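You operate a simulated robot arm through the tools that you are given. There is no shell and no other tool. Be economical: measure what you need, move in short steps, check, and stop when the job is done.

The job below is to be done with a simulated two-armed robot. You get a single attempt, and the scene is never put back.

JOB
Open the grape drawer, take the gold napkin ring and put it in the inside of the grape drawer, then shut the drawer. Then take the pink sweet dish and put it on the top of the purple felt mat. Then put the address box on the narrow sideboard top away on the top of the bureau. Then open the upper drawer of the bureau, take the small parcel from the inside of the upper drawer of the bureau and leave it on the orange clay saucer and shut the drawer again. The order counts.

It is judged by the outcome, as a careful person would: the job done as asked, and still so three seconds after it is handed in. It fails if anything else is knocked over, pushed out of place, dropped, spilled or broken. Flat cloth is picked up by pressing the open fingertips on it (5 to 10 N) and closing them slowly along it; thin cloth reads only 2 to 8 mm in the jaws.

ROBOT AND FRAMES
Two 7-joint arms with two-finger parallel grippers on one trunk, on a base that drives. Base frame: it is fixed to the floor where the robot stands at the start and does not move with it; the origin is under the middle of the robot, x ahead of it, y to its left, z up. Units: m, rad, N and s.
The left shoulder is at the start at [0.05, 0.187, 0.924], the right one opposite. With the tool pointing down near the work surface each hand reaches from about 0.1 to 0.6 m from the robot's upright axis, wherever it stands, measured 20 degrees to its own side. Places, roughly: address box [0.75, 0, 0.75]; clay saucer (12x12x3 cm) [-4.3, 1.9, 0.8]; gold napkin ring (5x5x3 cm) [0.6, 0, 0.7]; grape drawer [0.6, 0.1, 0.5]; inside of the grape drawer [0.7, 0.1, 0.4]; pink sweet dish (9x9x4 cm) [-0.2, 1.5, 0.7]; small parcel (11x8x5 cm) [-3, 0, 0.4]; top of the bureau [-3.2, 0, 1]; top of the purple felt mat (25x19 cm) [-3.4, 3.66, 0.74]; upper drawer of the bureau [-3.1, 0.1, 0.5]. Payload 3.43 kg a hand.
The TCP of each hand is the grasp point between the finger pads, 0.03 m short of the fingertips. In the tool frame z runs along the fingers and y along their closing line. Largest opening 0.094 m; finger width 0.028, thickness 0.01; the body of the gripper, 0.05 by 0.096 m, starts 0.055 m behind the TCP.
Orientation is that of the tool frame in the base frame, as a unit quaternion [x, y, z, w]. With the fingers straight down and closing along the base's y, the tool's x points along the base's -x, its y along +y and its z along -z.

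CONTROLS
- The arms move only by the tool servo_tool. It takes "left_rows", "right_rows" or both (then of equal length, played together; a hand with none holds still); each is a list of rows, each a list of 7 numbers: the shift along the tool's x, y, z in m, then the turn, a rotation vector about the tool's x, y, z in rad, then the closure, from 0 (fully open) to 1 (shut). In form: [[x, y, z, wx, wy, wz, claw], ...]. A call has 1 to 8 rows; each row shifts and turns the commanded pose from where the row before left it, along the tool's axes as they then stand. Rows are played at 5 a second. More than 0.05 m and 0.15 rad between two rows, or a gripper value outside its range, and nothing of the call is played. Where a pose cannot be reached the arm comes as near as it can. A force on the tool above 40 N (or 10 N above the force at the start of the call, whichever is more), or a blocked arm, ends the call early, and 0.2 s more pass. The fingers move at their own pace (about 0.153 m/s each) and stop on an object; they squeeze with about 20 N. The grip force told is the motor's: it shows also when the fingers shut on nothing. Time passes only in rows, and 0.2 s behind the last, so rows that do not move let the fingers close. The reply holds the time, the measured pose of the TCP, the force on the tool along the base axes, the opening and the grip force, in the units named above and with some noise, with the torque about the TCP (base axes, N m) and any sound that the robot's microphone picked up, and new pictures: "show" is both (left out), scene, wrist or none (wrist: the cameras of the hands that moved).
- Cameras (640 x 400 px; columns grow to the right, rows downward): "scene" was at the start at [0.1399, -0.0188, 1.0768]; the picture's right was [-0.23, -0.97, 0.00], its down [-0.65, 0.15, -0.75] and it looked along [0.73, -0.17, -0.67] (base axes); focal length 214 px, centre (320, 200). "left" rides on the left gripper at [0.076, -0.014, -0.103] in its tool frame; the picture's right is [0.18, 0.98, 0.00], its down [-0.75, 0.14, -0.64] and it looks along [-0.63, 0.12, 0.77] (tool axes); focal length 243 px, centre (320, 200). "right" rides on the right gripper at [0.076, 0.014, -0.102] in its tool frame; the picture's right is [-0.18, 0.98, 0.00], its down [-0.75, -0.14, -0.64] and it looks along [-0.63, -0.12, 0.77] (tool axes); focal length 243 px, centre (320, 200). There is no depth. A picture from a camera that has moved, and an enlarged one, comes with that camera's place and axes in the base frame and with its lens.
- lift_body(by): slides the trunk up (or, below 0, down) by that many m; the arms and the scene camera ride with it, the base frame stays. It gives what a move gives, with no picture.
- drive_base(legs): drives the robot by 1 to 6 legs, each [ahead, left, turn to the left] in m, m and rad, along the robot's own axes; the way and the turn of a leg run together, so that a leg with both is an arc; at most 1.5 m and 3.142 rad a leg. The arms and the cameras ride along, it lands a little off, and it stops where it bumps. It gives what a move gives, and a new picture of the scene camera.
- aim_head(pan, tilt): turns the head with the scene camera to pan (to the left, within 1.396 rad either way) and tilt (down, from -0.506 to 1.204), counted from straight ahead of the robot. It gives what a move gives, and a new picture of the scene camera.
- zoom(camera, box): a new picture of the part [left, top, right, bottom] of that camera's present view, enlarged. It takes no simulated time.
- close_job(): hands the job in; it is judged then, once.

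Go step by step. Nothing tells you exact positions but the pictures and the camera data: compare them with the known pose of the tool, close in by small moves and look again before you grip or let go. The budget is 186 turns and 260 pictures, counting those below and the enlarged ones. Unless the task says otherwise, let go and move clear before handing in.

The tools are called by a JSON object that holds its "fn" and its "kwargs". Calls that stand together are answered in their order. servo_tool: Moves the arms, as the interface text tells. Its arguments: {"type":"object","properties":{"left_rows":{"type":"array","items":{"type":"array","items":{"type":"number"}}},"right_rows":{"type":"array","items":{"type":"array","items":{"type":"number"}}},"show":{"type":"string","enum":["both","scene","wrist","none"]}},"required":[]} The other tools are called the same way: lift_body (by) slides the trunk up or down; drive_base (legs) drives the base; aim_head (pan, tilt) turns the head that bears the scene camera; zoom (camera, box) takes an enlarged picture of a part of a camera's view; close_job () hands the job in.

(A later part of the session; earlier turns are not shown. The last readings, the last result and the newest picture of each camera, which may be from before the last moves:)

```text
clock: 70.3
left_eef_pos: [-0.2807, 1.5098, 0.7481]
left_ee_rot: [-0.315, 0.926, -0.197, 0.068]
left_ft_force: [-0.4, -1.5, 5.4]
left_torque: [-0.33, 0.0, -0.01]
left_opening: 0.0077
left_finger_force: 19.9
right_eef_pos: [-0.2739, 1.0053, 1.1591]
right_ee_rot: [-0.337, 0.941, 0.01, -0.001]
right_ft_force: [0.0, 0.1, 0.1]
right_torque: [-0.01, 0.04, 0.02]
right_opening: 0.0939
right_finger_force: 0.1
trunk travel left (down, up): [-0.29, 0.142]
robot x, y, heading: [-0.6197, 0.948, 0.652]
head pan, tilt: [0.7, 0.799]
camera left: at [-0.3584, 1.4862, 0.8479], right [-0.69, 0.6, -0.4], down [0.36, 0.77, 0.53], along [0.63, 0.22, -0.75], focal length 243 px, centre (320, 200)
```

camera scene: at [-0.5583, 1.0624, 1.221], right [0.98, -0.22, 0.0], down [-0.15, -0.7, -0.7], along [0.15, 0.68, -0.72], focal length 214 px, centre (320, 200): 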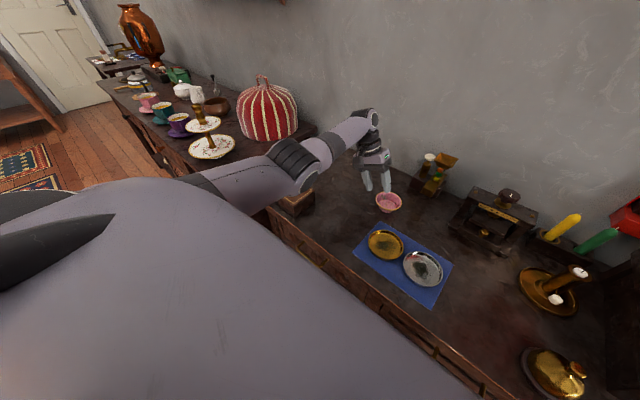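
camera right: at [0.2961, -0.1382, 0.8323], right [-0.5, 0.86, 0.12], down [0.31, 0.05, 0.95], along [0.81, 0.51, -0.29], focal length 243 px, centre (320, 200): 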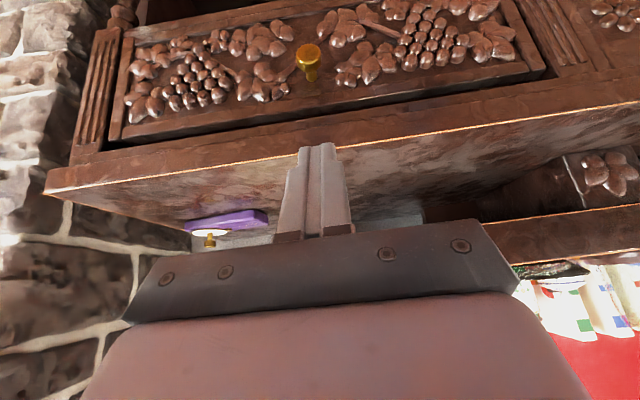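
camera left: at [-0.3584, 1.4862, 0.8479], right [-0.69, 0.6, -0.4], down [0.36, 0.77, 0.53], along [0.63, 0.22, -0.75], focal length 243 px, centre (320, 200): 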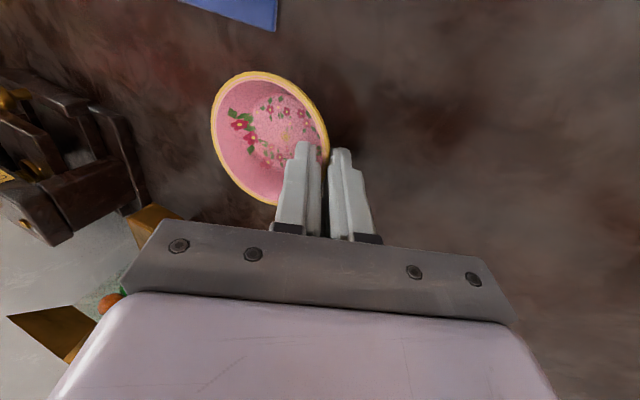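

Gripped. Lifting straight up.

{"fn": "servo_tool", "kwargs": {"left_rows": [[0, -0.006, -0.0137, 0, 0, 0, 1], [0, -0.0102, -0.0228, 0, 0, 0, 1], [0, -0.0143, -0.032, 0, 0, 0, 1], [0, -0.0163, -0.0365, 0, 0, 0, 1], [0, -0.0163, -0.0365, 0, 0, 0, 1], [0, 0, 0, 0, 0, 0, 1]], "show": "both"}}

```text
clock: 71.8
left_eef_pos: [-0.2771, 1.5115, 0.9022]
left_ee_rot: [-0.315, 0.926, -0.197, 0.066]
left_ft_force: [-0.1, -0.1, -1.1]
left_torque: [0.03, 0.0, 0.02]
left_opening: 0.0073
left_finger_force: 19.4
right_eef_pos: [-0.2736, 1.0072, 1.158]
right_ee_rot: [-0.337, 0.941, 0.009, 0.0]
right_ft_force: [-0.2, -0.4, 0.2]
right_torque: [0.01, -0.01, 0.0]
right_opening: 0.0943
right_finger_force: 0.1
trunk travel left (down, up): [-0.29, 0.142]
robot x, y, heading: [-0.6231, 0.9506, 0.656]
head pan, tilt: [0.7, 0.799]
camera scene: at [-0.5582, 1.0625, 1.221], right [0.98, -0.22, 0.0], down [-0.15, -0.7, -0.7], along [0.15, 0.68, -0.72], focal length 214 px, centre (320, 200)
camera left: at [-0.3537, 1.4869, 1.0016], right [-0.69, 0.6, -0.4], down [0.36, 0.77, 0.53], along [0.63, 0.22, -0.75], focal length 243 px, centre (320, 200)
```

scene: 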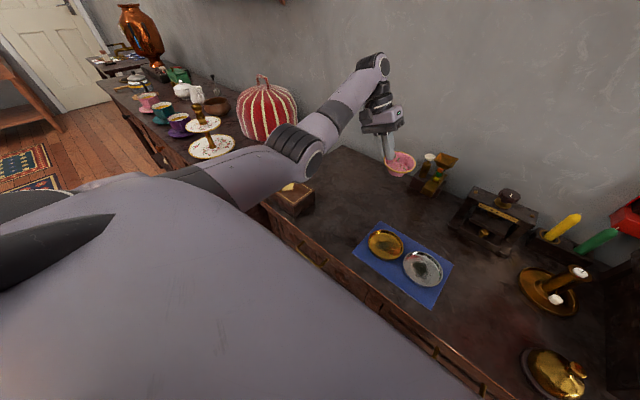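
left: 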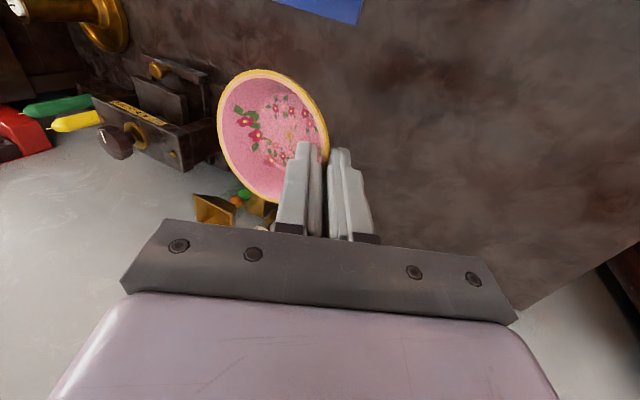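

Dish is securely held. Backing away and turning toward the far table with the mat.

{"fn": "drive_base", "kwargs": {"legs": [[-0.75, 0, 0], [0, 0, 1.65]]}}

{"fn": "aim_head", "kwargs": {"pan": -0.1, "tilt": 0.35}}

```text
clock: 79.8
left_eef_pos: [-1.8042, 0.8045, 0.9027]
left_ee_rot: [0.889, -0.408, 0.087, -0.19]
left_ft_force: [-0.3, -0.6, -0.1]
left_torque: [-0.02, 0.04, 0.01]
left_opening: 0.0071
left_finger_force: 20.7
right_eef_pos: [-1.3003, 0.8339, 1.1571]
right_ee_rot: [0.915, -0.403, -0.006, 0.008]
right_ft_force: [-0.2, -1.0, 0.3]
right_torque: [-0.01, 0.01, -0.01]
right_opening: 0.0939
right_finger_force: 0.1
trunk travel left (down, up): [-0.29, 0.142]
robot x, y, heading: [-1.2238, 0.4911, 2.281]
head pan, tilt: [0.7, 0.799]
camera scene: at [-1.3409, 0.548, 1.221], right [0.16, 0.99, 0.0], down [0.71, -0.12, -0.7], along [-0.69, 0.11, -0.72], focal length 214 px, centre (320, 200)
```

scene: 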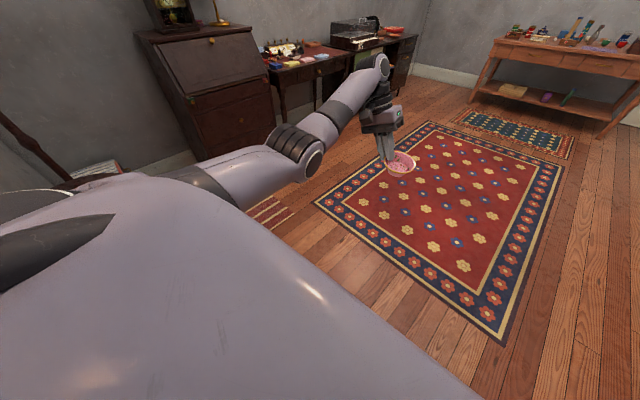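

```text
clock: 80.9
left_eef_pos: [-1.8044, 0.8048, 0.9008]
left_ee_rot: [0.889, -0.408, 0.087, -0.189]
left_ft_force: [0.3, -1.1, -0.9]
left_torque: [-0.01, 0.03, -0.01]
left_opening: 0.007
left_finger_force: 20.0
right_eef_pos: [-1.3009, 0.8349, 1.1581]
right_ee_rot: [0.915, -0.403, -0.006, 0.007]
right_ft_force: [-0.7, -0.2, -1.0]
right_torque: [0.01, 0.02, 0.03]
right_opening: 0.0939
right_finger_force: 0.0
trunk travel left (down, up): [-0.29, 0.142]
robot x, y, heading: [-1.219, 0.4886, 2.281]
head pan, tilt: [-0.099, 0.351]
camera scene: at [-1.3146, 0.6113, 1.2606], right [0.82, 0.57, 0.0], down [0.2, -0.28, -0.94], along [-0.54, 0.77, -0.34], focal length 214 px, centre (320, 200)
```

scene: 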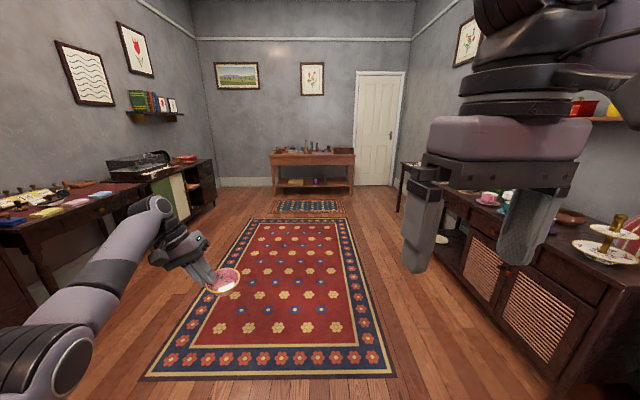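

{"fn": "zoom", "kwargs": {"camera": "scene", "box": [250, 130, 370, 205]}}

{"fn": "zoom", "kwargs": {"camera": "scene", "box": [0, 130, 220, 260]}}

```text
5.33 times, centred on (310, 168) of scene
camera zoom: at [-1.3146, 0.6113, 1.2606], right [0.82, 0.57, 0.0], down [0.2, -0.28, -0.94], along [-0.54, 0.77, -0.34], focal length 1144 px, centre (373, 373)
```

zoom: 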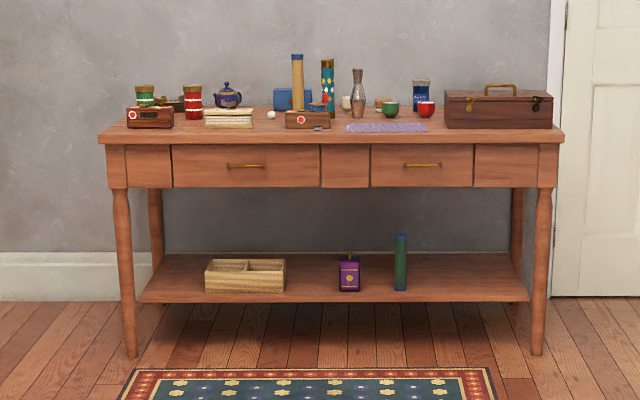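

```text
2.91 times, centred on (110, 195) of scene
camera zoom: at [-1.3146, 0.6113, 1.2606], right [0.82, 0.57, 0.0], down [0.2, -0.28, -0.94], along [-0.54, 0.77, -0.34], focal length 624 px, centre (931, 214)
```

zoom: 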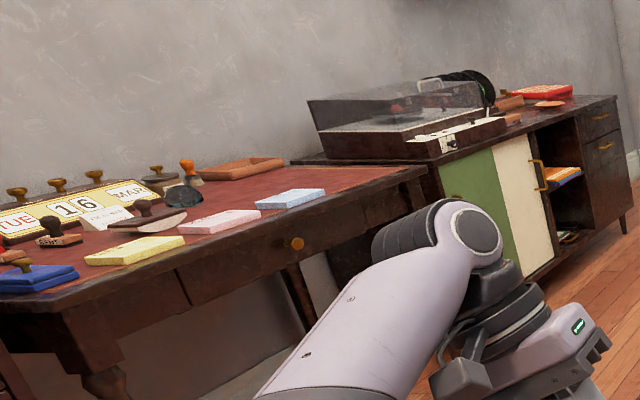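

The purple mat lies on the far table near (-3.43, 3.7); the orange saucer is on the cabinet to the left. Driving toward the table in stages.

{"fn": "drive_base", "kwargs": {"legs": [[0, 0, -0.067], [1.3, -0.34, 0], [1.0, 0, 0]]}}

{"fn": "aim_head", "kwargs": {"pan": 0.0, "tilt": 0.5}}

```text
clock: 92.9
left_eef_pos: [-2.8645, 2.9002, 0.9019]
left_ee_rot: [0.873, -0.442, 0.092, -0.186]
left_ft_force: [1.5, -0.4, -1.1]
left_torque: [-0.02, 0.04, -0.01]
left_opening: 0.0066
left_finger_force: 20.0
right_eef_pos: [-2.3608, 2.8917, 1.1584]
right_ee_rot: [0.899, -0.437, -0.006, 0.008]
right_ft_force: [0.0, -0.8, -0.4]
right_torque: [-0.01, -0.01, 0.01]
right_opening: 0.094
right_finger_force: 0.0
trunk travel left (down, up): [-0.29, 0.142]
robot x, y, heading: [-2.3109, 2.5436, 2.206]
head pan, tilt: [-0.099, 0.351]
camera scene: at [-2.392, 2.6711, 1.2606], right [0.86, 0.51, 0.0], down [0.17, -0.3, -0.94], along [-0.48, 0.81, -0.34], focal length 214 px, centre (320, 200)
```

scene: 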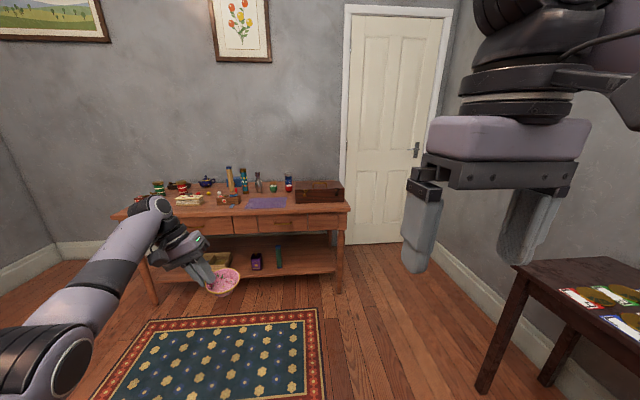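

```text
clock: 93.6
left_eef_pos: [-2.8658, 2.903, 0.9004]
left_ee_rot: [0.873, -0.441, 0.093, -0.186]
left_ft_force: [0.3, -0.2, -0.2]
left_torque: [0.01, 0.04, -0.01]
left_opening: 0.0066
left_finger_force: 20.2
right_eef_pos: [-2.3603, 2.8924, 1.1591]
right_ee_rot: [0.9, -0.436, -0.006, 0.007]
right_ft_force: [0.2, -1.2, 0.9]
right_torque: [0.01, 0.03, -0.01]
right_opening: 0.0941
right_finger_force: 0.0
trunk travel left (down, up): [-0.29, 0.142]
robot x, y, heading: [-2.3085, 2.5424, 2.202]
head pan, tilt: [0.0, 0.499]
camera scene: at [-2.3984, 2.6642, 1.247], right [0.81, 0.59, 0.0], down [0.28, -0.39, -0.88], along [-0.52, 0.71, -0.48], focal length 214 px, centre (320, 200)
```

scene: 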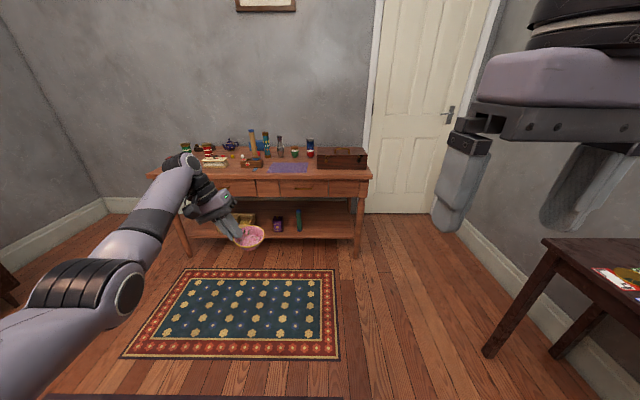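

Mat centre ≈ (-3.385, 3.663). Driving on 0.8 m with a small heading correction.

{"fn": "drive_base", "kwargs": {"legs": [[0.8, 0, 0.012]]}}

{"fn": "zoom", "kwargs": {"camera": "left", "box": [0, 0, 640, 400]}}

```text
clock: 97.8
left_eef_pos: [-3.3463, 3.5276, 0.9021]
left_ee_rot: [0.876, -0.434, 0.092, -0.187]
left_ft_force: [-0.1, -0.4, -0.6]
left_torque: [-0.05, 0.04, 0.03]
left_opening: 0.0068
left_finger_force: 20.2
right_eef_pos: [-2.8418, 3.5284, 1.158]
right_ee_rot: [0.903, -0.429, -0.006, 0.006]
right_ft_force: [0.0, -0.1, -0.1]
right_torque: [-0.01, -0.01, 0.01]
right_opening: 0.094
right_finger_force: 0.0
trunk travel left (down, up): [-0.29, 0.142]
robot x, y, heading: [-2.7826, 3.1788, 2.219]
head pan, tilt: [0.0, 0.499]
camera scene: at [-2.8756, 3.2995, 1.2469], right [0.8, 0.61, 0.0], down [0.29, -0.38, -0.88], along [-0.53, 0.7, -0.48], focal length 214 px, centre (320, 200)
```

scene: 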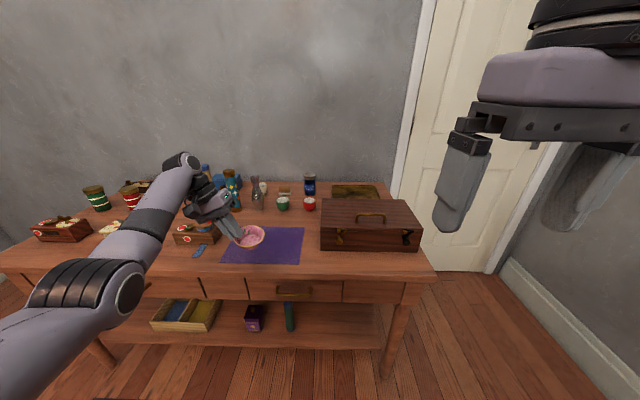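

```text
1.00 times, centred on (320, 200) of left
camera zoom: at [-3.3232, 3.4491, 1.0011], right [-0.6, -0.69, -0.4], down [-0.77, 0.36, 0.53], along [-0.22, 0.63, -0.75], focal length 243 px, centre (320, 200)
```

zoom: 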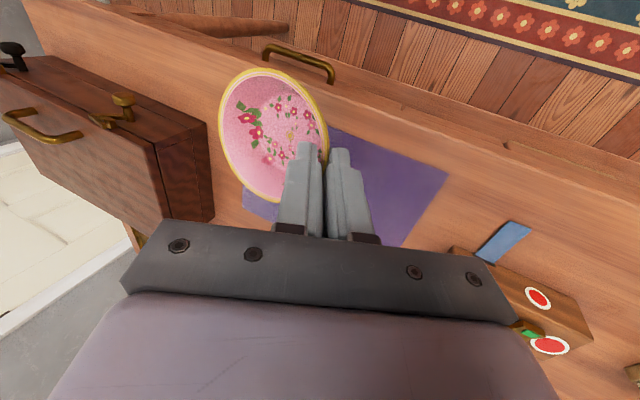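

Need 0.13 m further forward, laterally good.

{"fn": "drive_base", "kwargs": {"legs": [[0.125, 0, 0]]}}

{"fn": "servo_tool", "kwargs": {"left_rows": [[0, 0.0143, 0.032, 0, 0, 0, 1], [0, 0.0143, 0.032, 0, 0, 0, 1], [0, 0, 0, 0, 0, 0, 1]], "show": "both"}}

```text
clock: 99.1
left_eef_pos: [-3.4215, 3.6298, 0.8998]
left_ee_rot: [0.876, -0.436, 0.092, -0.187]
left_ft_force: [0.5, 0.1, -1.1]
left_torque: [-0.02, 0.04, 0.02]
left_opening: 0.0067
left_finger_force: 19.9
right_eef_pos: [-2.9168, 3.6267, 1.1592]
right_ee_rot: [0.902, -0.431, -0.005, 0.007]
right_ft_force: [-0.6, 2.0, 0.5]
right_torque: [0.01, -0.02, 0.01]
right_opening: 0.0941
right_finger_force: 0.0
trunk travel left (down, up): [-0.29, 0.142]
robot x, y, heading: [-2.8571, 3.2757, 2.218]
head pan, tilt: [0.0, 0.499]
camera scene: at [-2.9508, 3.3993, 1.2468], right [0.8, 0.6, 0.0], down [0.29, -0.38, -0.88], along [-0.53, 0.7, -0.48], focal length 214 px, centre (320, 200)
```

scene: 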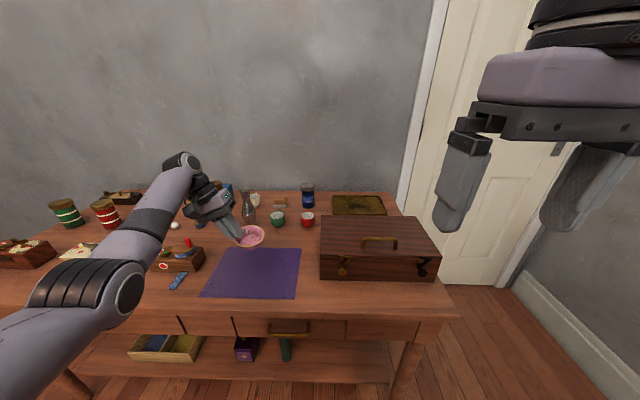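

```text
clock: 99.9
left_eef_pos: [-3.4217, 3.6293, 0.8292]
left_ee_rot: [0.876, -0.435, 0.092, -0.186]
left_ft_force: [-0.2, 0.4, -0.5]
left_torque: [-0.03, 0.03, -0.03]
left_opening: 0.0067
left_finger_force: 19.9
right_eef_pos: [-2.9166, 3.6274, 1.158]
right_ee_rot: [0.902, -0.431, -0.006, 0.008]
right_ft_force: [-0.2, 0.4, -0.3]
right_torque: [0.01, 0.01, 0.01]
right_opening: 0.0941
right_finger_force: 0.1
trunk travel left (down, up): [-0.29, 0.142]
robot x, y, heading: [-2.858, 3.2769, 2.217]
head pan, tilt: [0.0, 0.499]
camera scene: at [-2.9504, 3.3989, 1.2469], right [0.8, 0.6, 0.0], down [0.29, -0.38, -0.88], along [-0.53, 0.7, -0.48], focal length 214 px, centre (320, 200)
camera left: at [-3.3975, 3.5498, 0.9292], right [-0.6, -0.69, -0.4], down [-0.77, 0.36, 0.53], along [-0.22, 0.63, -0.75], focal length 243 px, centre (320, 200)
```

scene: 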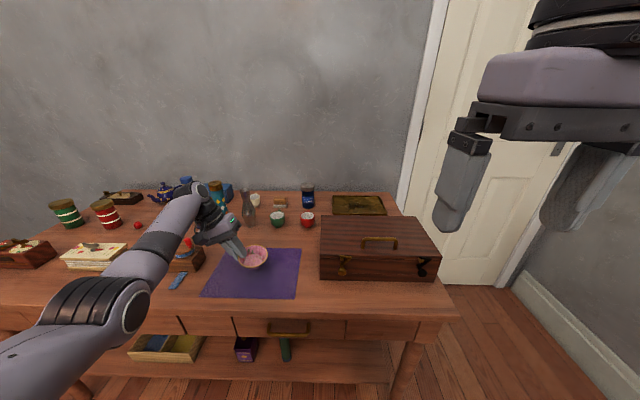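
left: 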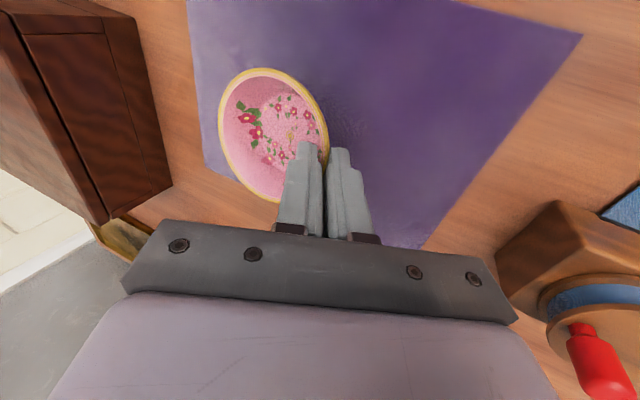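

Dish is over the middle of the mat. Lowering in small steps until contact.

{"fn": "servo_tool", "kwargs": {"left_rows": [[0, 0.0065, 0.0146, 0, 0, 0, 1], [0, 0.0053, 0.0119, 0, 0, 0, 1], [0, 0.002, 0.0046, 0, 0, 0, 1], [0, 0, 0, 0, 0, 0, 1]], "show": "none"}}

{"fn": "servo_tool", "kwargs": {"left_rows": [[0, 0.0012, 0.0027, 0, 0, 0, 1], [0, 0, 0, 0, 0, 0, 1]], "show": "both"}}

```text
clock: 100.9
left_eef_pos: [-3.4216, 3.6292, 0.7958]
left_ee_rot: [0.876, -0.435, 0.092, -0.187]
left_ft_force: [-1.2, -0.3, 0.0]
left_torque: [-0.01, -0.01, -0.02]
left_opening: 0.0067
left_finger_force: 19.8
right_eef_pos: [-2.9161, 3.6274, 1.1588]
right_ee_rot: [0.902, -0.431, -0.006, 0.007]
right_ft_force: [-0.5, -0.1, 0.1]
right_torque: [0.01, -0.01, -0.01]
right_opening: 0.0941
right_finger_force: 0.0
trunk travel left (down, up): [-0.29, 0.142]
robot x, y, heading: [-2.8618, 3.2811, 2.217]
head pan, tilt: [0.0, 0.499]
```

```text
clock: 101.5
left_eef_pos: [-3.4217, 3.6288, 0.7947]
left_ee_rot: [0.876, -0.435, 0.09, -0.187]
left_ft_force: [-1.7, -2.6, 5.2]
left_torque: [-0.05, -0.23, -0.14]
left_opening: 0.0068
left_finger_force: 20.0
right_eef_pos: [-2.9164, 3.6271, 1.1578]
right_ee_rot: [0.903, -0.43, -0.006, 0.007]
right_ft_force: [-0.1, -0.4, -0.6]
right_torque: [0.0, -0.03, 0.0]
right_opening: 0.094
right_finger_force: 0.1
trunk travel left (down, up): [-0.29, 0.142]
robot x, y, heading: [-2.8604, 3.2788, 2.219]
head pan, tilt: [0.0, 0.499]
camera scene: at [-2.9501, 3.3983, 1.2471], right [0.8, 0.6, 0.0], down [0.29, -0.38, -0.88], along [-0.53, 0.7, -0.48], focal length 214 px, centre (320, 200)
camera left: at [-3.3981, 3.5494, 0.8943], right [-0.6, -0.69, -0.4], down [-0.77, 0.36, 0.53], along [-0.22, 0.63, -0.75], focal length 243 px, centre (320, 200)
```

scene: 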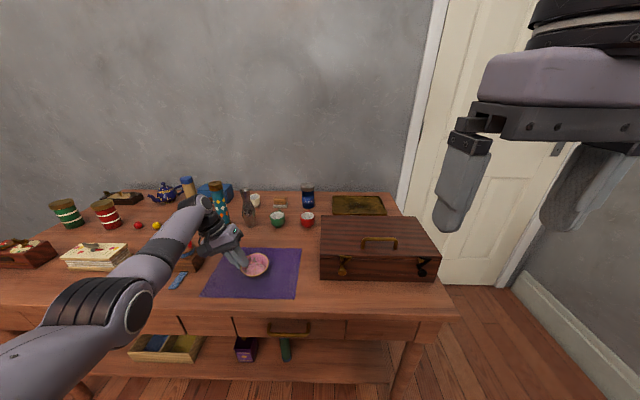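
left: 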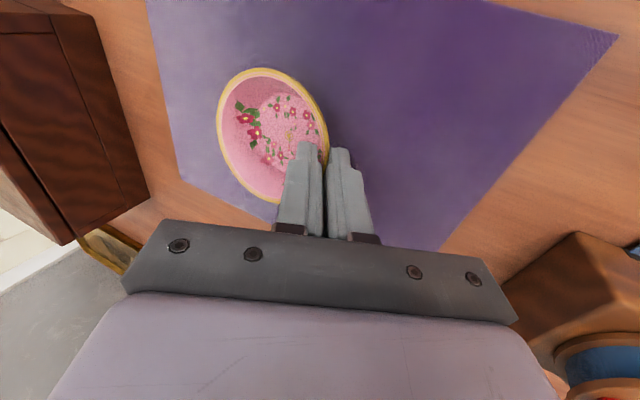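

Contact felt. Releasing and rising straight up.

{"fn": "servo_tool", "kwargs": {"left_rows": [[0, 0, 0, 0, 0, 0, 0.85], [0, 0, 0, 0, 0, 0, 0.6], [0, 0, 0, 0, 0, 0, 0.5], [0, 0, 0, 0, 0, 0, 0.5], [0, -0.006, -0.0137, 0, 0, 0, 0.5], [0, -0.0143, -0.032, 0, 0, 0, 0.5], [0, -0.0163, -0.0365, 0, 0, 0, 0.5], [0, -0.0163, -0.0365, 0, 0, 0, 0.5]], "show": "both"}}

```text
clock: 103.3
left_eef_pos: [-3.4198, 3.6269, 0.9219]
left_ee_rot: [0.876, -0.435, 0.091, -0.187]
left_ft_force: [0.3, 0.6, 0.1]
left_torque: [-0.01, -0.02, -0.01]
left_opening: 0.0471
left_finger_force: 0.1
right_eef_pos: [-2.9167, 3.6256, 1.1588]
right_ee_rot: [0.903, -0.43, -0.006, 0.006]
right_ft_force: [0.9, 0.3, 0.0]
right_torque: [0.01, -0.01, 0.04]
right_opening: 0.0939
right_finger_force: 0.0
trunk travel left (down, up): [-0.29, 0.142]
robot x, y, heading: [-2.8631, 3.28, 2.214]
head pan, tilt: [0.0, 0.499]
camera scene: at [-2.9501, 3.3988, 1.2469], right [0.8, 0.6, 0.0], down [0.29, -0.38, -0.88], along [-0.53, 0.7, -0.48], focal length 214 px, centre (320, 200)
camera left: at [-3.3962, 3.5481, 1.0225], right [-0.6, -0.69, -0.4], down [-0.77, 0.36, 0.53], along [-0.22, 0.63, -0.75], focal length 243 px, centre (320, 200)
```

scene: 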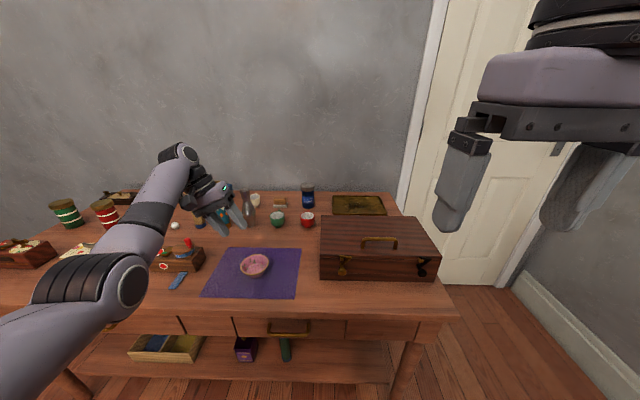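
left: 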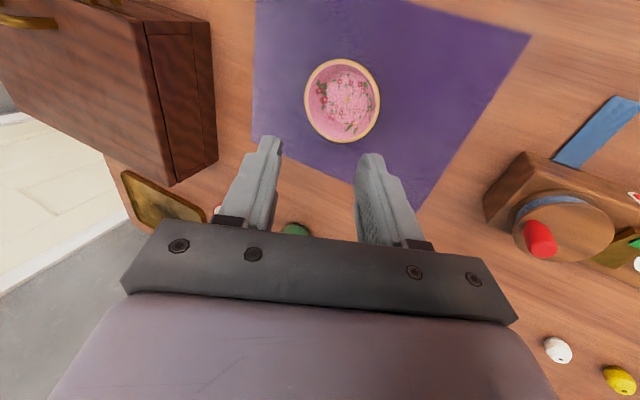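

The dish is on the mat. Now back to the sideboard for the address box.

{"fn": "drive_base", "kwargs": {"legs": [[-0.8, 0, 0], [-1.5, 0.2, 0], [-1.5, 0, 0], [0, 0, -1.571]]}}

{"fn": "servo_tool", "kwargs": {"left_rows": [[0, 0, -0.02, -0.14, 0, 0, 0], [0, 0, -0.02, -0.14, 0, 0, 0], [0, 0, -0.02, -0.14, 0, 0, 0], [0.04, 0, 0, 0, 0, 0, 0], [0.04, 0, 0, 0, 0, 0, 0], [0.04, 0, 0, 0, 0, 0, 0], [0.04, 0, 0, 0, 0, 0, 0]], "show": "none"}}

{"fn": "aim_head", "kwargs": {"pan": -0.6, "tilt": 0.5}}

```text
refused: leg 2 is longer than a leg can be; nothing moved
```

```text
clock: 104.9
left_eef_pos: [-3.4348, 3.6172, 0.9802]
left_ee_rot: [0.896, -0.444, 0.0, -0.001]
left_ft_force: [0.4, 0.0, 0.0]
left_torque: [-0.02, 0.02, -0.01]
left_opening: 0.0942
left_finger_force: 0.0
left hand out of reach, approached as far as the arm can: row 4, 5, 6, 7
right_eef_pos: [-2.9164, 3.6273, 1.157]
right_ee_rot: [0.903, -0.43, -0.007, 0.006]
right_ft_force: [-0.6, 1.3, 0.6]
right_torque: [0.02, -0.01, -0.03]
right_opening: 0.094
right_finger_force: 0.0
trunk travel left (down, up): [-0.29, 0.142]
robot x, y, heading: [-2.8592, 3.2797, 2.222]
head pan, tilt: [0.0, 0.499]
```

```text
clock: 105.9
left_eef_pos: [-3.4343, 3.6175, 0.9792]
left_ee_rot: [0.896, -0.445, -0.001, 0.0]
left_ft_force: [-0.3, 0.4, -0.1]
left_torque: [0.01, -0.04, 0.02]
left_opening: 0.0939
left_finger_force: 0.1
right_eef_pos: [-2.9165, 3.6281, 1.1577]
right_ee_rot: [0.902, -0.431, -0.007, 0.007]
right_ft_force: [0.9, 0.2, -0.4]
right_torque: [0.01, -0.02, 0.0]
right_opening: 0.0944
right_finger_force: 0.0
trunk travel left (down, up): [-0.29, 0.142]
robot x, y, heading: [-2.861, 3.2795, 2.222]
head pan, tilt: [-0.6, 0.499]
camera scene: at [-2.8999, 3.4171, 1.2469], right [1.0, 0.05, 0.0], down [0.02, -0.48, -0.88], along [-0.04, 0.88, -0.48], focal length 214 px, centre (320, 200)
```

scene: 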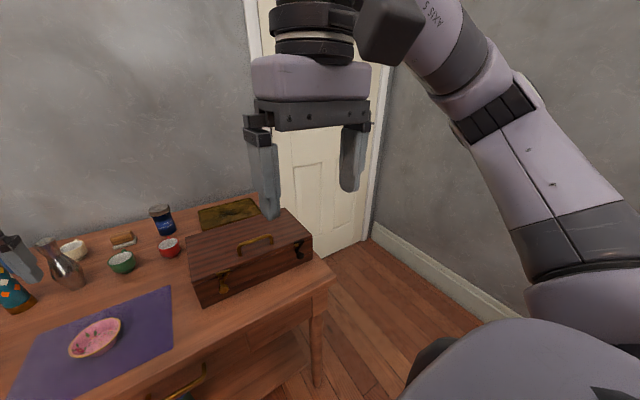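

The leg was too long; redo the drive with shorter legs.

{"fn": "drive_base", "kwargs": {"legs": [[-0.8, 0, 0], [-1.45, 0.2, 0], [-1.45, 0, 0], [0, 0, -1.578]]}}

{"fn": "lift_body", "kwargs": {"by": -0.15}}

```text
clock: 127.3
left_eef_pos: [-0.5245, 0.7986, 0.9814]
left_ee_rot: [-0.312, 0.95, 0.0, 0.002]
left_ft_force: [-0.4, 0.6, 0.3]
left_torque: [-0.02, -0.03, 0.03]
left_opening: 0.0938
left_finger_force: 0.3
right_eef_pos: [-0.5231, 0.2805, 1.1585]
right_ee_rot: [-0.327, 0.945, 0.009, 0.0]
right_ft_force: [-0.6, -0.1, -0.6]
right_torque: [0.01, 0.0, -0.03]
right_opening: 0.0941
right_finger_force: 0.1
trunk travel left (down, up): [-0.29, 0.142]
robot x, y, heading: [-0.8724, 0.2281, 0.632]
head pan, tilt: [-0.6, 0.499]
camera scene: at [-0.7331, 0.2677, 1.2469], right [0.03, -1.0, 0.0], down [-0.48, -0.02, -0.88], along [0.88, 0.03, -0.48], focal length 214 px, centre (320, 200)
```

scene: 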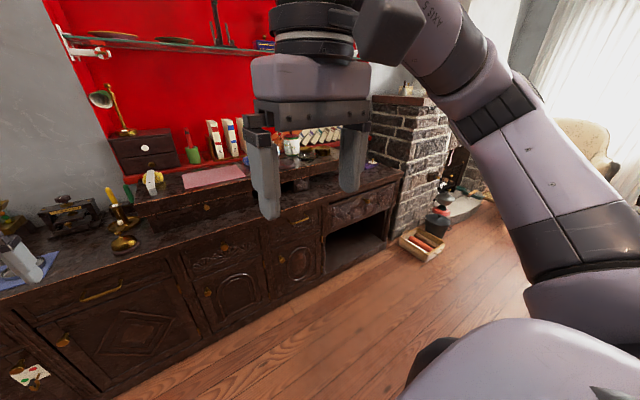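

```text
clock: 129.1
left_eef_pos: [-0.5251, 0.7984, 0.8307]
left_ee_rot: [-0.312, 0.95, 0.002, 0.0]
left_ft_force: [-0.2, -0.4, -0.1]
left_torque: [-0.01, -0.01, 0.01]
left_opening: 0.0939
left_finger_force: 0.0
right_eef_pos: [-0.5227, 0.2818, 1.0087]
right_ee_rot: [-0.327, 0.945, 0.009, 0.0]
right_ft_force: [-0.4, -0.1, -0.2]
right_torque: [0.01, 0.01, -0.01]
right_opening: 0.094
right_finger_force: 0.0
trunk travel left (down, up): [-0.14, 0.292]
robot x, y, heading: [-0.8679, 0.2289, 0.636]
head pan, tilt: [-0.6, 0.499]
```

Raise/retract the left hand, then slide right to face the purple box.

{"fn": "servo_tool", "kwargs": {"left_rows": [[0.02, 0, -0.045, 0, 0, 0, 0], [0.02, 0, -0.045, 0, 0, 0, 0], [0.02, 0, -0.045, 0, 0, 0, 0], [0.03, 0, -0.03, 0, 0, 0, 0], [0.04, 0, 0, 0, 0, 0, 0], [0.04, 0, 0, 0, 0, 0, 0]], "show": "none"}}

{"fn": "drive_base", "kwargs": {"legs": [[0, -1.0, 0.008], [0.4, 0, 0]]}}

{"fn": "aim_head", "kwargs": {"pan": -0.1, "tilt": 0.6}}

```text
clock: 130.5
left_eef_pos: [-0.6668, 0.6966, 0.9946]
left_ee_rot: [-0.312, 0.95, 0.0, 0.0]
left_ft_force: [0.6, -0.2, -0.3]
left_torque: [0.01, -0.01, -0.03]
left_opening: 0.0939
left_finger_force: 0.1
right_eef_pos: [-0.5229, 0.2797, 1.0085]
right_ee_rot: [-0.327, 0.945, 0.009, -0.001]
right_ft_force: [-0.1, -0.6, 0.0]
right_torque: [-0.02, 0.02, 0.01]
right_opening: 0.0937
right_finger_force: 0.1
trunk travel left (down, up): [-0.14, 0.292]
robot x, y, heading: [-0.8712, 0.2278, 0.636]
head pan, tilt: [-0.6, 0.499]
```

```text
clock: 137.8
left_eef_pos: [0.2501, 0.1346, 0.9941]
left_ee_rot: [-0.318, 0.948, 0.0, 0.001]
left_ft_force: [-0.4, -0.2, 0.0]
left_torque: [-0.01, 0.0, 0.02]
left_opening: 0.094
left_finger_force: 0.0
right_eef_pos: [0.3994, -0.2785, 1.0076]
right_ee_rot: [-0.334, 0.943, 0.009, -0.001]
right_ft_force: [0.9, -0.2, 0.6]
right_torque: [0.01, 0.04, 0.03]
right_opening: 0.094
right_finger_force: 0.0
trunk travel left (down, up): [-0.14, 0.292]
robot x, y, heading: [0.0537, -0.3319, 0.648]
head pan, tilt: [-0.6, 0.499]
camera scene: at [0.1882, -0.2951, 1.0969], right [0.05, -1.0, 0.0], down [-0.48, -0.02, -0.88], along [0.88, 0.04, -0.48], focal length 214 px, centre (320, 200)
```

scene: 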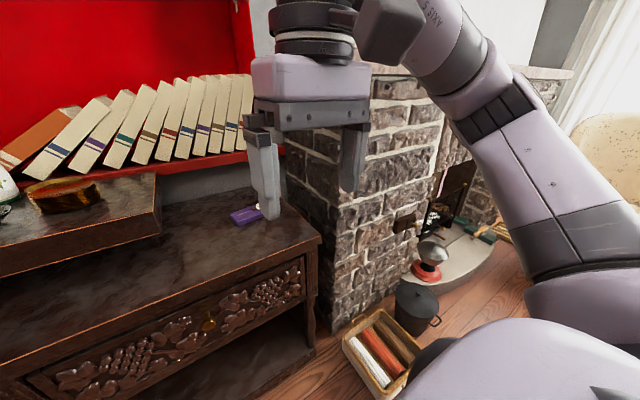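

```text
clock: 138.8
left_eef_pos: [0.2501, 0.135, 0.9949]
left_ee_rot: [-0.319, 0.948, 0.0, 0.001]
left_ft_force: [-1.1, -0.5, -0.2]
left_torque: [-0.01, 0.0, 0.0]
left_opening: 0.094
left_finger_force: 0.1
right_eef_pos: [0.3988, -0.279, 1.0075]
right_ee_rot: [-0.333, 0.943, 0.009, -0.001]
right_ft_force: [-0.3, -0.1, 0.7]
right_torque: [0.02, -0.03, 0.01]
right_opening: 0.0941
right_finger_force: 0.1
trunk travel left (down, up): [-0.14, 0.292]
robot x, y, heading: [0.0529, -0.3304, 0.649]
head pan, tilt: [-0.099, 0.6]
camera scene: at [0.1728, -0.2535, 1.0879], right [0.52, -0.85, 0.0], down [-0.48, -0.29, -0.83], along [0.71, 0.43, -0.56], focal length 214 px, centre (320, 200)
```

scene: 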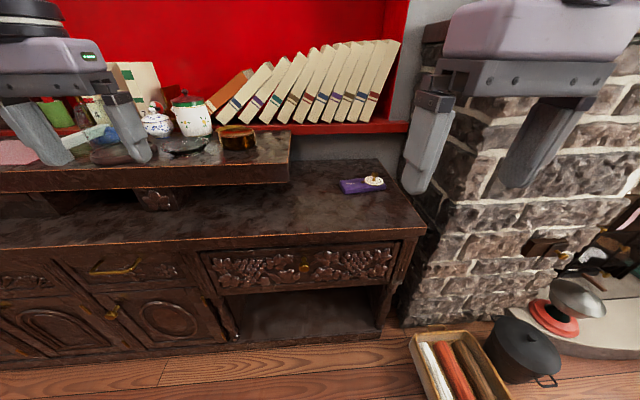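

{"fn": "zoom", "kwargs": {"camera": "scene", "box": [310, 155, 430, 225]}}

{"fn": "zoom", "kwargs": {"camera": "right", "box": [0, 0, 640, 400]}}

```text
5.33 times, centred on (370, 190) of scene
camera zoom: at [0.1728, -0.2535, 1.0879], right [0.52, -0.85, 0.0], down [-0.48, -0.29, -0.83], along [0.71, 0.43, -0.56], focal length 1144 px, centre (53, 253)
```

zoom: 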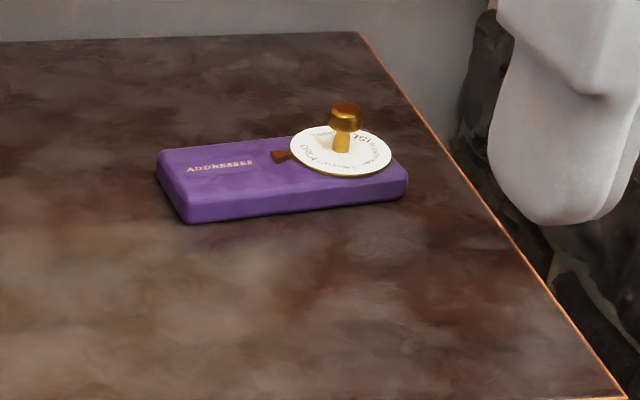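

```text
1.00 times, centred on (320, 200) of right
camera zoom: at [0.329, -0.3181, 1.1108], right [-0.47, 0.88, 0.02], down [0.68, 0.35, 0.64], along [0.56, 0.32, -0.77], focal length 243 px, centre (320, 200)
```

zoom: 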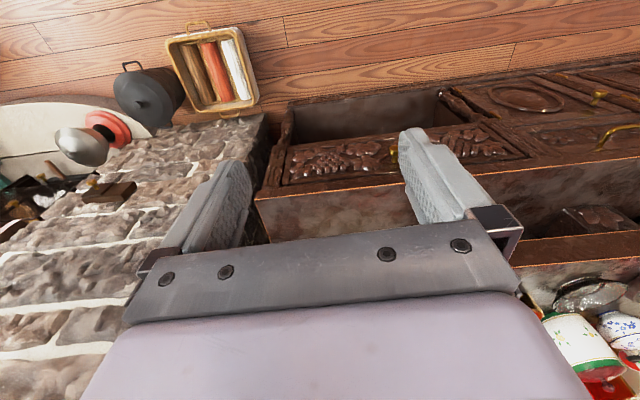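

The purple "ADDRESSES" box lies at about (0.80, -0.04), long side roughly along the sideboard. I'll drive in and turn the right hand 86° so the fingers span its short side.

{"fn": "drive_base", "kwargs": {"legs": [[0.2, 0, 0]]}}

{"fn": "servo_tool", "kwargs": {"right_rows": [[0, 0, 0, 0, 0, 0.1495, 0], [0, 0, 0, 0, 0, 0.1495, 0], [0, 0, 0, 0, 0, 0.1495, 0], [0, 0, 0, 0, 0, 0.1495, 0], [0, 0, 0, 0, 0, 0.1495, 0], [0, 0, 0, 0, 0, 0.1495, 0], [0, 0, 0, 0, 0, 0.1495, 0], [0, 0, 0, 0, 0, 0.1495, 0]], "show": "none"}}

{"fn": "servo_tool", "kwargs": {"right_rows": [[0, 0, 0, 0, 0, 0.1495, 0], [0, 0, 0, 0, 0, 0.1495, 0], [0, 0, 0, 0, 0, 0, 0]], "show": "both"}}

```text
clock: 140.3
left_eef_pos: [0.4076, 0.2558, 0.9961]
left_ee_rot: [-0.319, 0.948, 0.0, 0.0]
left_ft_force: [-0.4, -0.6, -0.4]
left_torque: [-0.01, 0.02, -0.02]
left_opening: 0.0938
left_finger_force: 0.1
right_eef_pos: [0.5568, -0.1592, 1.008]
right_ee_rot: [-0.335, 0.942, 0.01, -0.001]
right_ft_force: [0.4, -0.6, -0.2]
right_torque: [-0.01, 0.01, 0.02]
right_opening: 0.094
right_finger_force: 0.1
trunk travel left (down, up): [-0.14, 0.292]
robot x, y, heading: [0.2111, -0.2172, 0.651]
head pan, tilt: [-0.099, 0.6]
camera scene: at [0.3313, -0.1331, 1.0878], right [0.52, -0.85, 0.0], down [-0.48, -0.29, -0.82], along [0.7, 0.43, -0.57], focal length 214 px, centre (320, 200)
```

scene: 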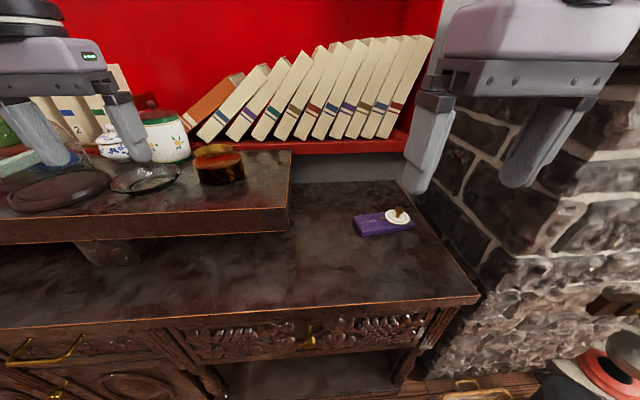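

```text
clock: 142.1
left_eef_pos: [0.4069, 0.2557, 0.9945]
left_ee_rot: [-0.319, 0.948, 0.0, 0.001]
left_ft_force: [0.2, -0.7, 0.3]
left_torque: [0.0, 0.0, -0.01]
left_opening: 0.0938
left_finger_force: 0.1
right_eef_pos: [0.5567, -0.1588, 1.0072]
right_ee_rot: [0.256, 0.967, 0.007, -0.007]
right_ft_force: [0.4, 0.2, -0.7]
right_torque: [-0.01, -0.01, -0.02]
right_opening: 0.094
right_finger_force: 0.1
trunk travel left (down, up): [-0.14, 0.292]
robot x, y, heading: [0.2096, -0.214, 0.646]
head pan, tilt: [-0.099, 0.6]
```

```text
clock: 142.9
left_eef_pos: [0.4077, 0.2561, 0.9937]
left_ee_rot: [-0.319, 0.948, 0.0, 0.0]
left_ft_force: [-0.4, 0.2, -0.3]
left_torque: [0.04, 0.0, -0.01]
left_opening: 0.094
left_finger_force: 0.0
right_eef_pos: [0.5562, -0.1591, 1.0084]
right_ee_rot: [0.396, 0.918, 0.007, -0.007]
right_ft_force: [0.2, -0.8, -0.1]
right_torque: [0.03, 0.02, 0.02]
right_opening: 0.0942
right_finger_force: 0.1
trunk travel left (down, up): [-0.14, 0.292]
robot x, y, heading: [0.2134, -0.2134, 0.651]
head pan, tilt: [-0.099, 0.6]
camera scene: at [0.3312, -0.1332, 1.0879], right [0.52, -0.85, 0.0], down [-0.48, -0.29, -0.83], along [0.7, 0.43, -0.56], focal length 214 px, centre (320, 200)
camera right: at [0.5137, -0.0956, 1.1127], right [0.84, 0.54, 0.0], down [0.42, -0.66, 0.63], along [0.34, -0.53, -0.78], focal length 243 px, centre (320, 200)
```

scene: 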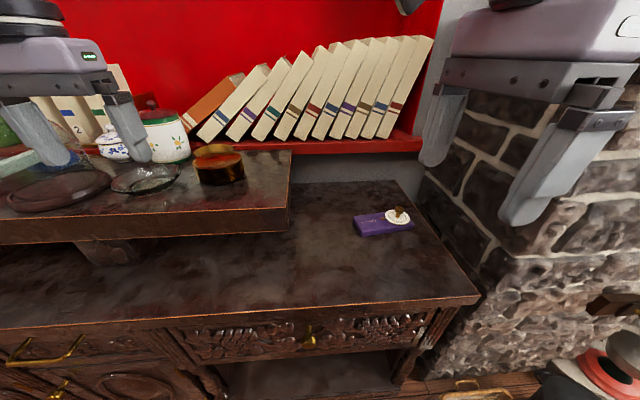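
right: 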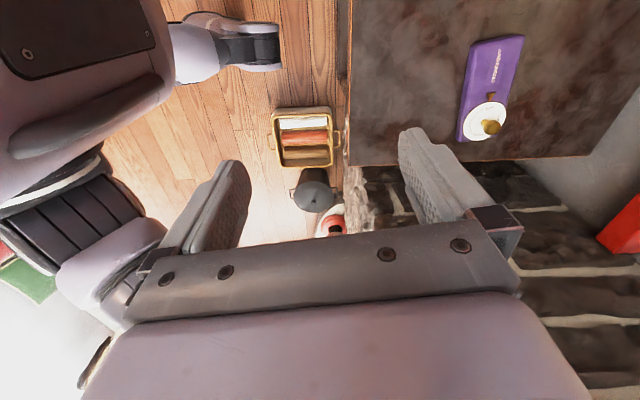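

Box centre ≈ (0.795, -0.047), hand well oriented. Moving over its left-centre part.

{"fn": "servo_tool", "kwargs": {"right_rows": [[-0.008, 0.0314, 0.02, 0, 0, 0, 0], [-0.008, 0.0314, 0.02, 0, 0, 0, 0], [-0.008, 0.0314, 0.02, 0, 0, 0, 0], [-0.008, 0.0314, 0.02, 0, 0, 0, 0], [-0.008, 0.0314, 0.025, 0, 0, 0, 0], [-0.008, 0.0314, 0.03, 0, 0, 0, 0], [-0.008, 0.0314, 0.03, 0, 0, 0, 0], [-0.008, 0.0314, 0.03, 0, 0, 0, 0]], "show": "both"}}

```text
clock: 144.7
left_eef_pos: [0.4079, 0.2545, 0.9943]
left_ee_rot: [-0.319, 0.948, 0.0, 0.002]
left_ft_force: [0.2, -0.6, 0.2]
left_torque: [-0.03, 0.0, 0.01]
left_opening: 0.0941
left_finger_force: 0.1
right_eef_pos: [0.7818, -0.028, 0.8098]
right_ee_rot: [0.395, 0.919, 0.007, -0.007]
right_ft_force: [-0.3, 0.4, -0.4]
right_torque: [0.0, 0.01, 0.01]
right_opening: 0.094
right_finger_force: 0.1
trunk travel left (down, up): [-0.14, 0.292]
robot x, y, heading: [0.2108, -0.2166, 0.652]
head pan, tilt: [-0.099, 0.6]
camera scene: at [0.3312, -0.1331, 1.0879], right [0.52, -0.85, 0.0], down [-0.48, -0.29, -0.83], along [0.7, 0.43, -0.56], focal length 214 px, centre (320, 200)
camera right: at [0.7381, 0.0344, 0.9144], right [0.84, 0.54, 0.0], down [0.42, -0.66, 0.63], along [0.34, -0.53, -0.78], focal length 243 px, centre (320, 200)
```

scene: 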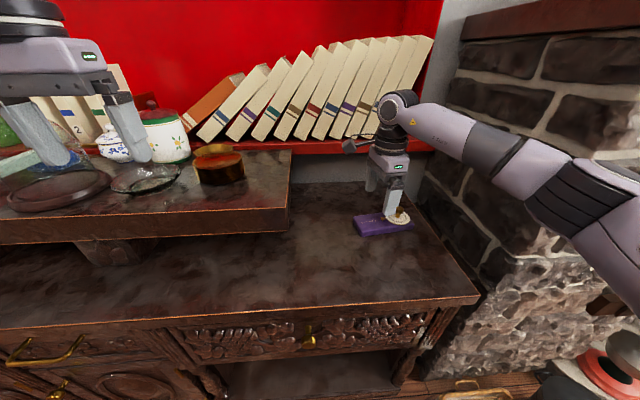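
right: 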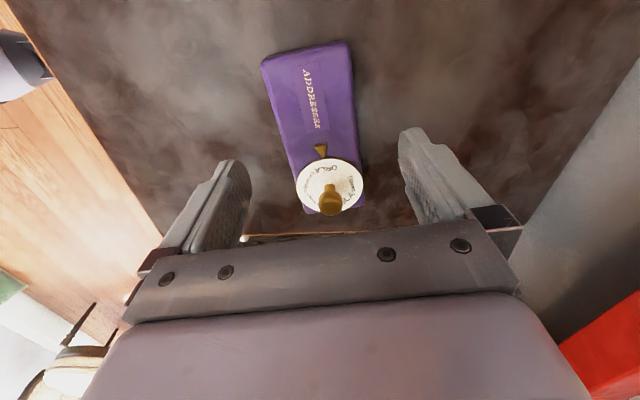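

Centred. Descending to straddle the box and closing.

{"fn": "servo_tool", "kwargs": {"right_rows": [[0, -0.003, 0.03, 0, 0, 0, 0], [0, 0, 0.03, 0, 0, 0, 0], [0, 0, 0.012, 0, 0, 0, 0], [0, 0, 0, 0, 0, 0, 0]], "show": "both"}}

```text
clock: 145.7
left_eef_pos: [0.4064, 0.2542, 0.995]
left_ee_rot: [-0.318, 0.948, 0.0, 0.001]
left_ft_force: [0.0, 0.2, 0.7]
left_torque: [0.01, -0.02, -0.01]
left_opening: 0.0938
left_finger_force: 0.1
right_eef_pos: [0.7799, -0.0313, 0.7417]
right_ee_rot: [0.395, 0.918, 0.007, -0.007]
right_ft_force: [-0.8, 0.4, 0.0]
right_torque: [0.02, -0.04, 0.0]
right_opening: 0.0939
right_finger_force: 0.0
trunk travel left (down, up): [-0.14, 0.292]
robot x, y, heading: [0.2114, -0.2147, 0.643]
head pan, tilt: [-0.099, 0.6]
camera scene: at [0.3312, -0.1332, 1.0879], right [0.52, -0.85, 0.0], down [-0.48, -0.29, -0.83], along [0.7, 0.43, -0.56], focal length 214 px, centre (320, 200)
camera right: at [0.7361, 0.033, 0.8454], right [0.84, 0.54, 0.0], down [0.42, -0.66, 0.63], along [0.34, -0.53, -0.78], focal length 243 px, centre (320, 200)
```

scene: 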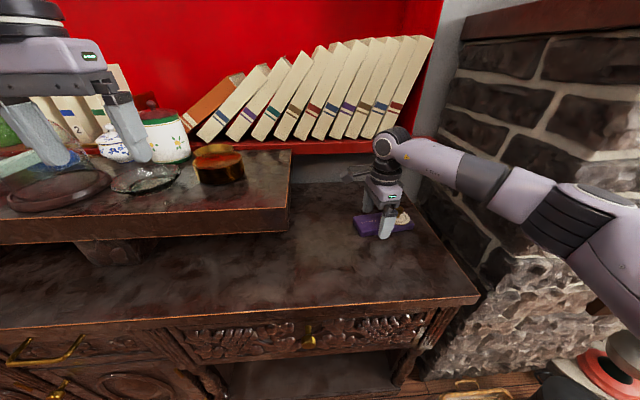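
right: 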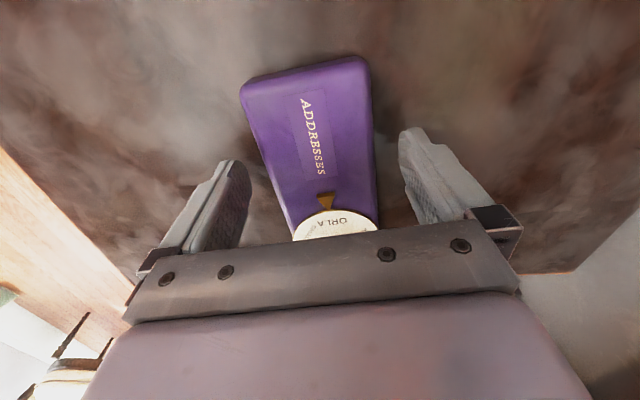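

{"fn": "servo_tool", "kwargs": {"right_rows": [[0, 0, 0.005, 0, 0, 0, 0], [0, 0, 0, 0, 0, 0, 0.3], [0, 0, 0, 0, 0, 0, 0.6], [0, 0, 0, 0, 0, 0, 1], [0, 0, 0, 0, 0, 0, 1]], "show": "none"}}

{"fn": "servo_tool", "kwargs": {"right_rows": [[0, 0, -0.02, 0, 0, 0, 1], [0, 0, -0.03, 0, 0, 0, 1], [0, 0, -0.04, 0, 0, 0, 1], [0, 0, -0.045, 0, 0, 0, 1], [0, 0, -0.045, 0, 0, 0, 1], [0, 0, 0, 0, 0, 0, 1]], "show": "both"}}

```text
clock: 146.9
left_eef_pos: [0.4072, 0.2552, 0.9941]
left_ee_rot: [-0.319, 0.948, 0.0, 0.001]
left_ft_force: [-0.3, 0.4, 1.5]
left_torque: [0.02, 0.0, -0.02]
left_opening: 0.094
left_finger_force: 0.1
right_eef_pos: [0.7799, -0.0296, 0.7377]
right_ee_rot: [0.396, 0.918, 0.007, -0.006]
right_ft_force: [0.7, -0.3, 0.3]
right_torque: [-0.13, -0.06, 0.01]
right_opening: 0.0654
right_finger_force: 19.9
trunk travel left (down, up): [-0.14, 0.292]
robot x, y, heading: [0.2088, -0.2177, 0.648]
head pan, tilt: [-0.099, 0.6]
```

```text
clock: 148.3
left_eef_pos: [0.4081, 0.2556, 0.9954]
left_ee_rot: [-0.319, 0.948, 0.0, 0.0]
left_ft_force: [-0.2, -0.5, 0.3]
left_torque: [-0.02, 0.03, 0.0]
left_opening: 0.0939
left_finger_force: 0.0
right_eef_pos: [0.7812, -0.0333, 0.9197]
right_ee_rot: [0.396, 0.918, 0.007, -0.006]
right_ft_force: [-0.6, -0.2, -1.3]
right_torque: [0.06, 0.03, 0.0]
right_opening: 0.0653
right_finger_force: 20.4
trunk travel left (down, up): [-0.14, 0.292]
robot x, y, heading: [0.2065, -0.2128, 0.651]
head pan, tilt: [-0.099, 0.6]
camera scene: at [0.3312, -0.1332, 1.0878], right [0.52, -0.85, 0.0], down [-0.48, -0.29, -0.83], along [0.7, 0.43, -0.56], focal length 214 px, centre (320, 200)
camera right: at [0.7385, 0.0298, 1.0238], right [0.84, 0.54, 0.0], down [0.42, -0.66, 0.63], along [0.34, -0.53, -0.78], focal length 243 px, centre (320, 200)
```

scene: 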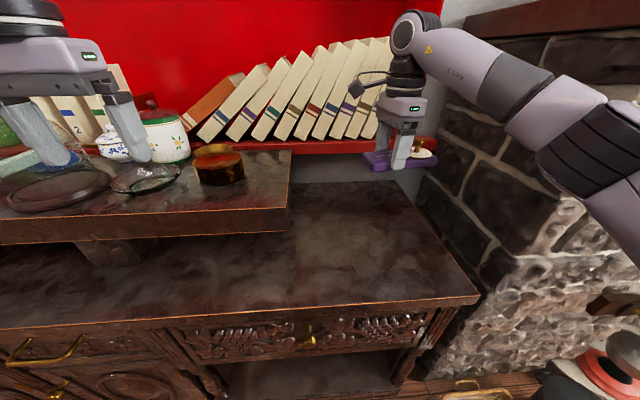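
right: 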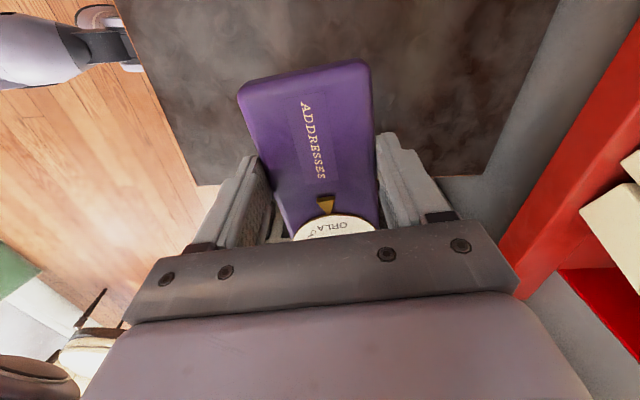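

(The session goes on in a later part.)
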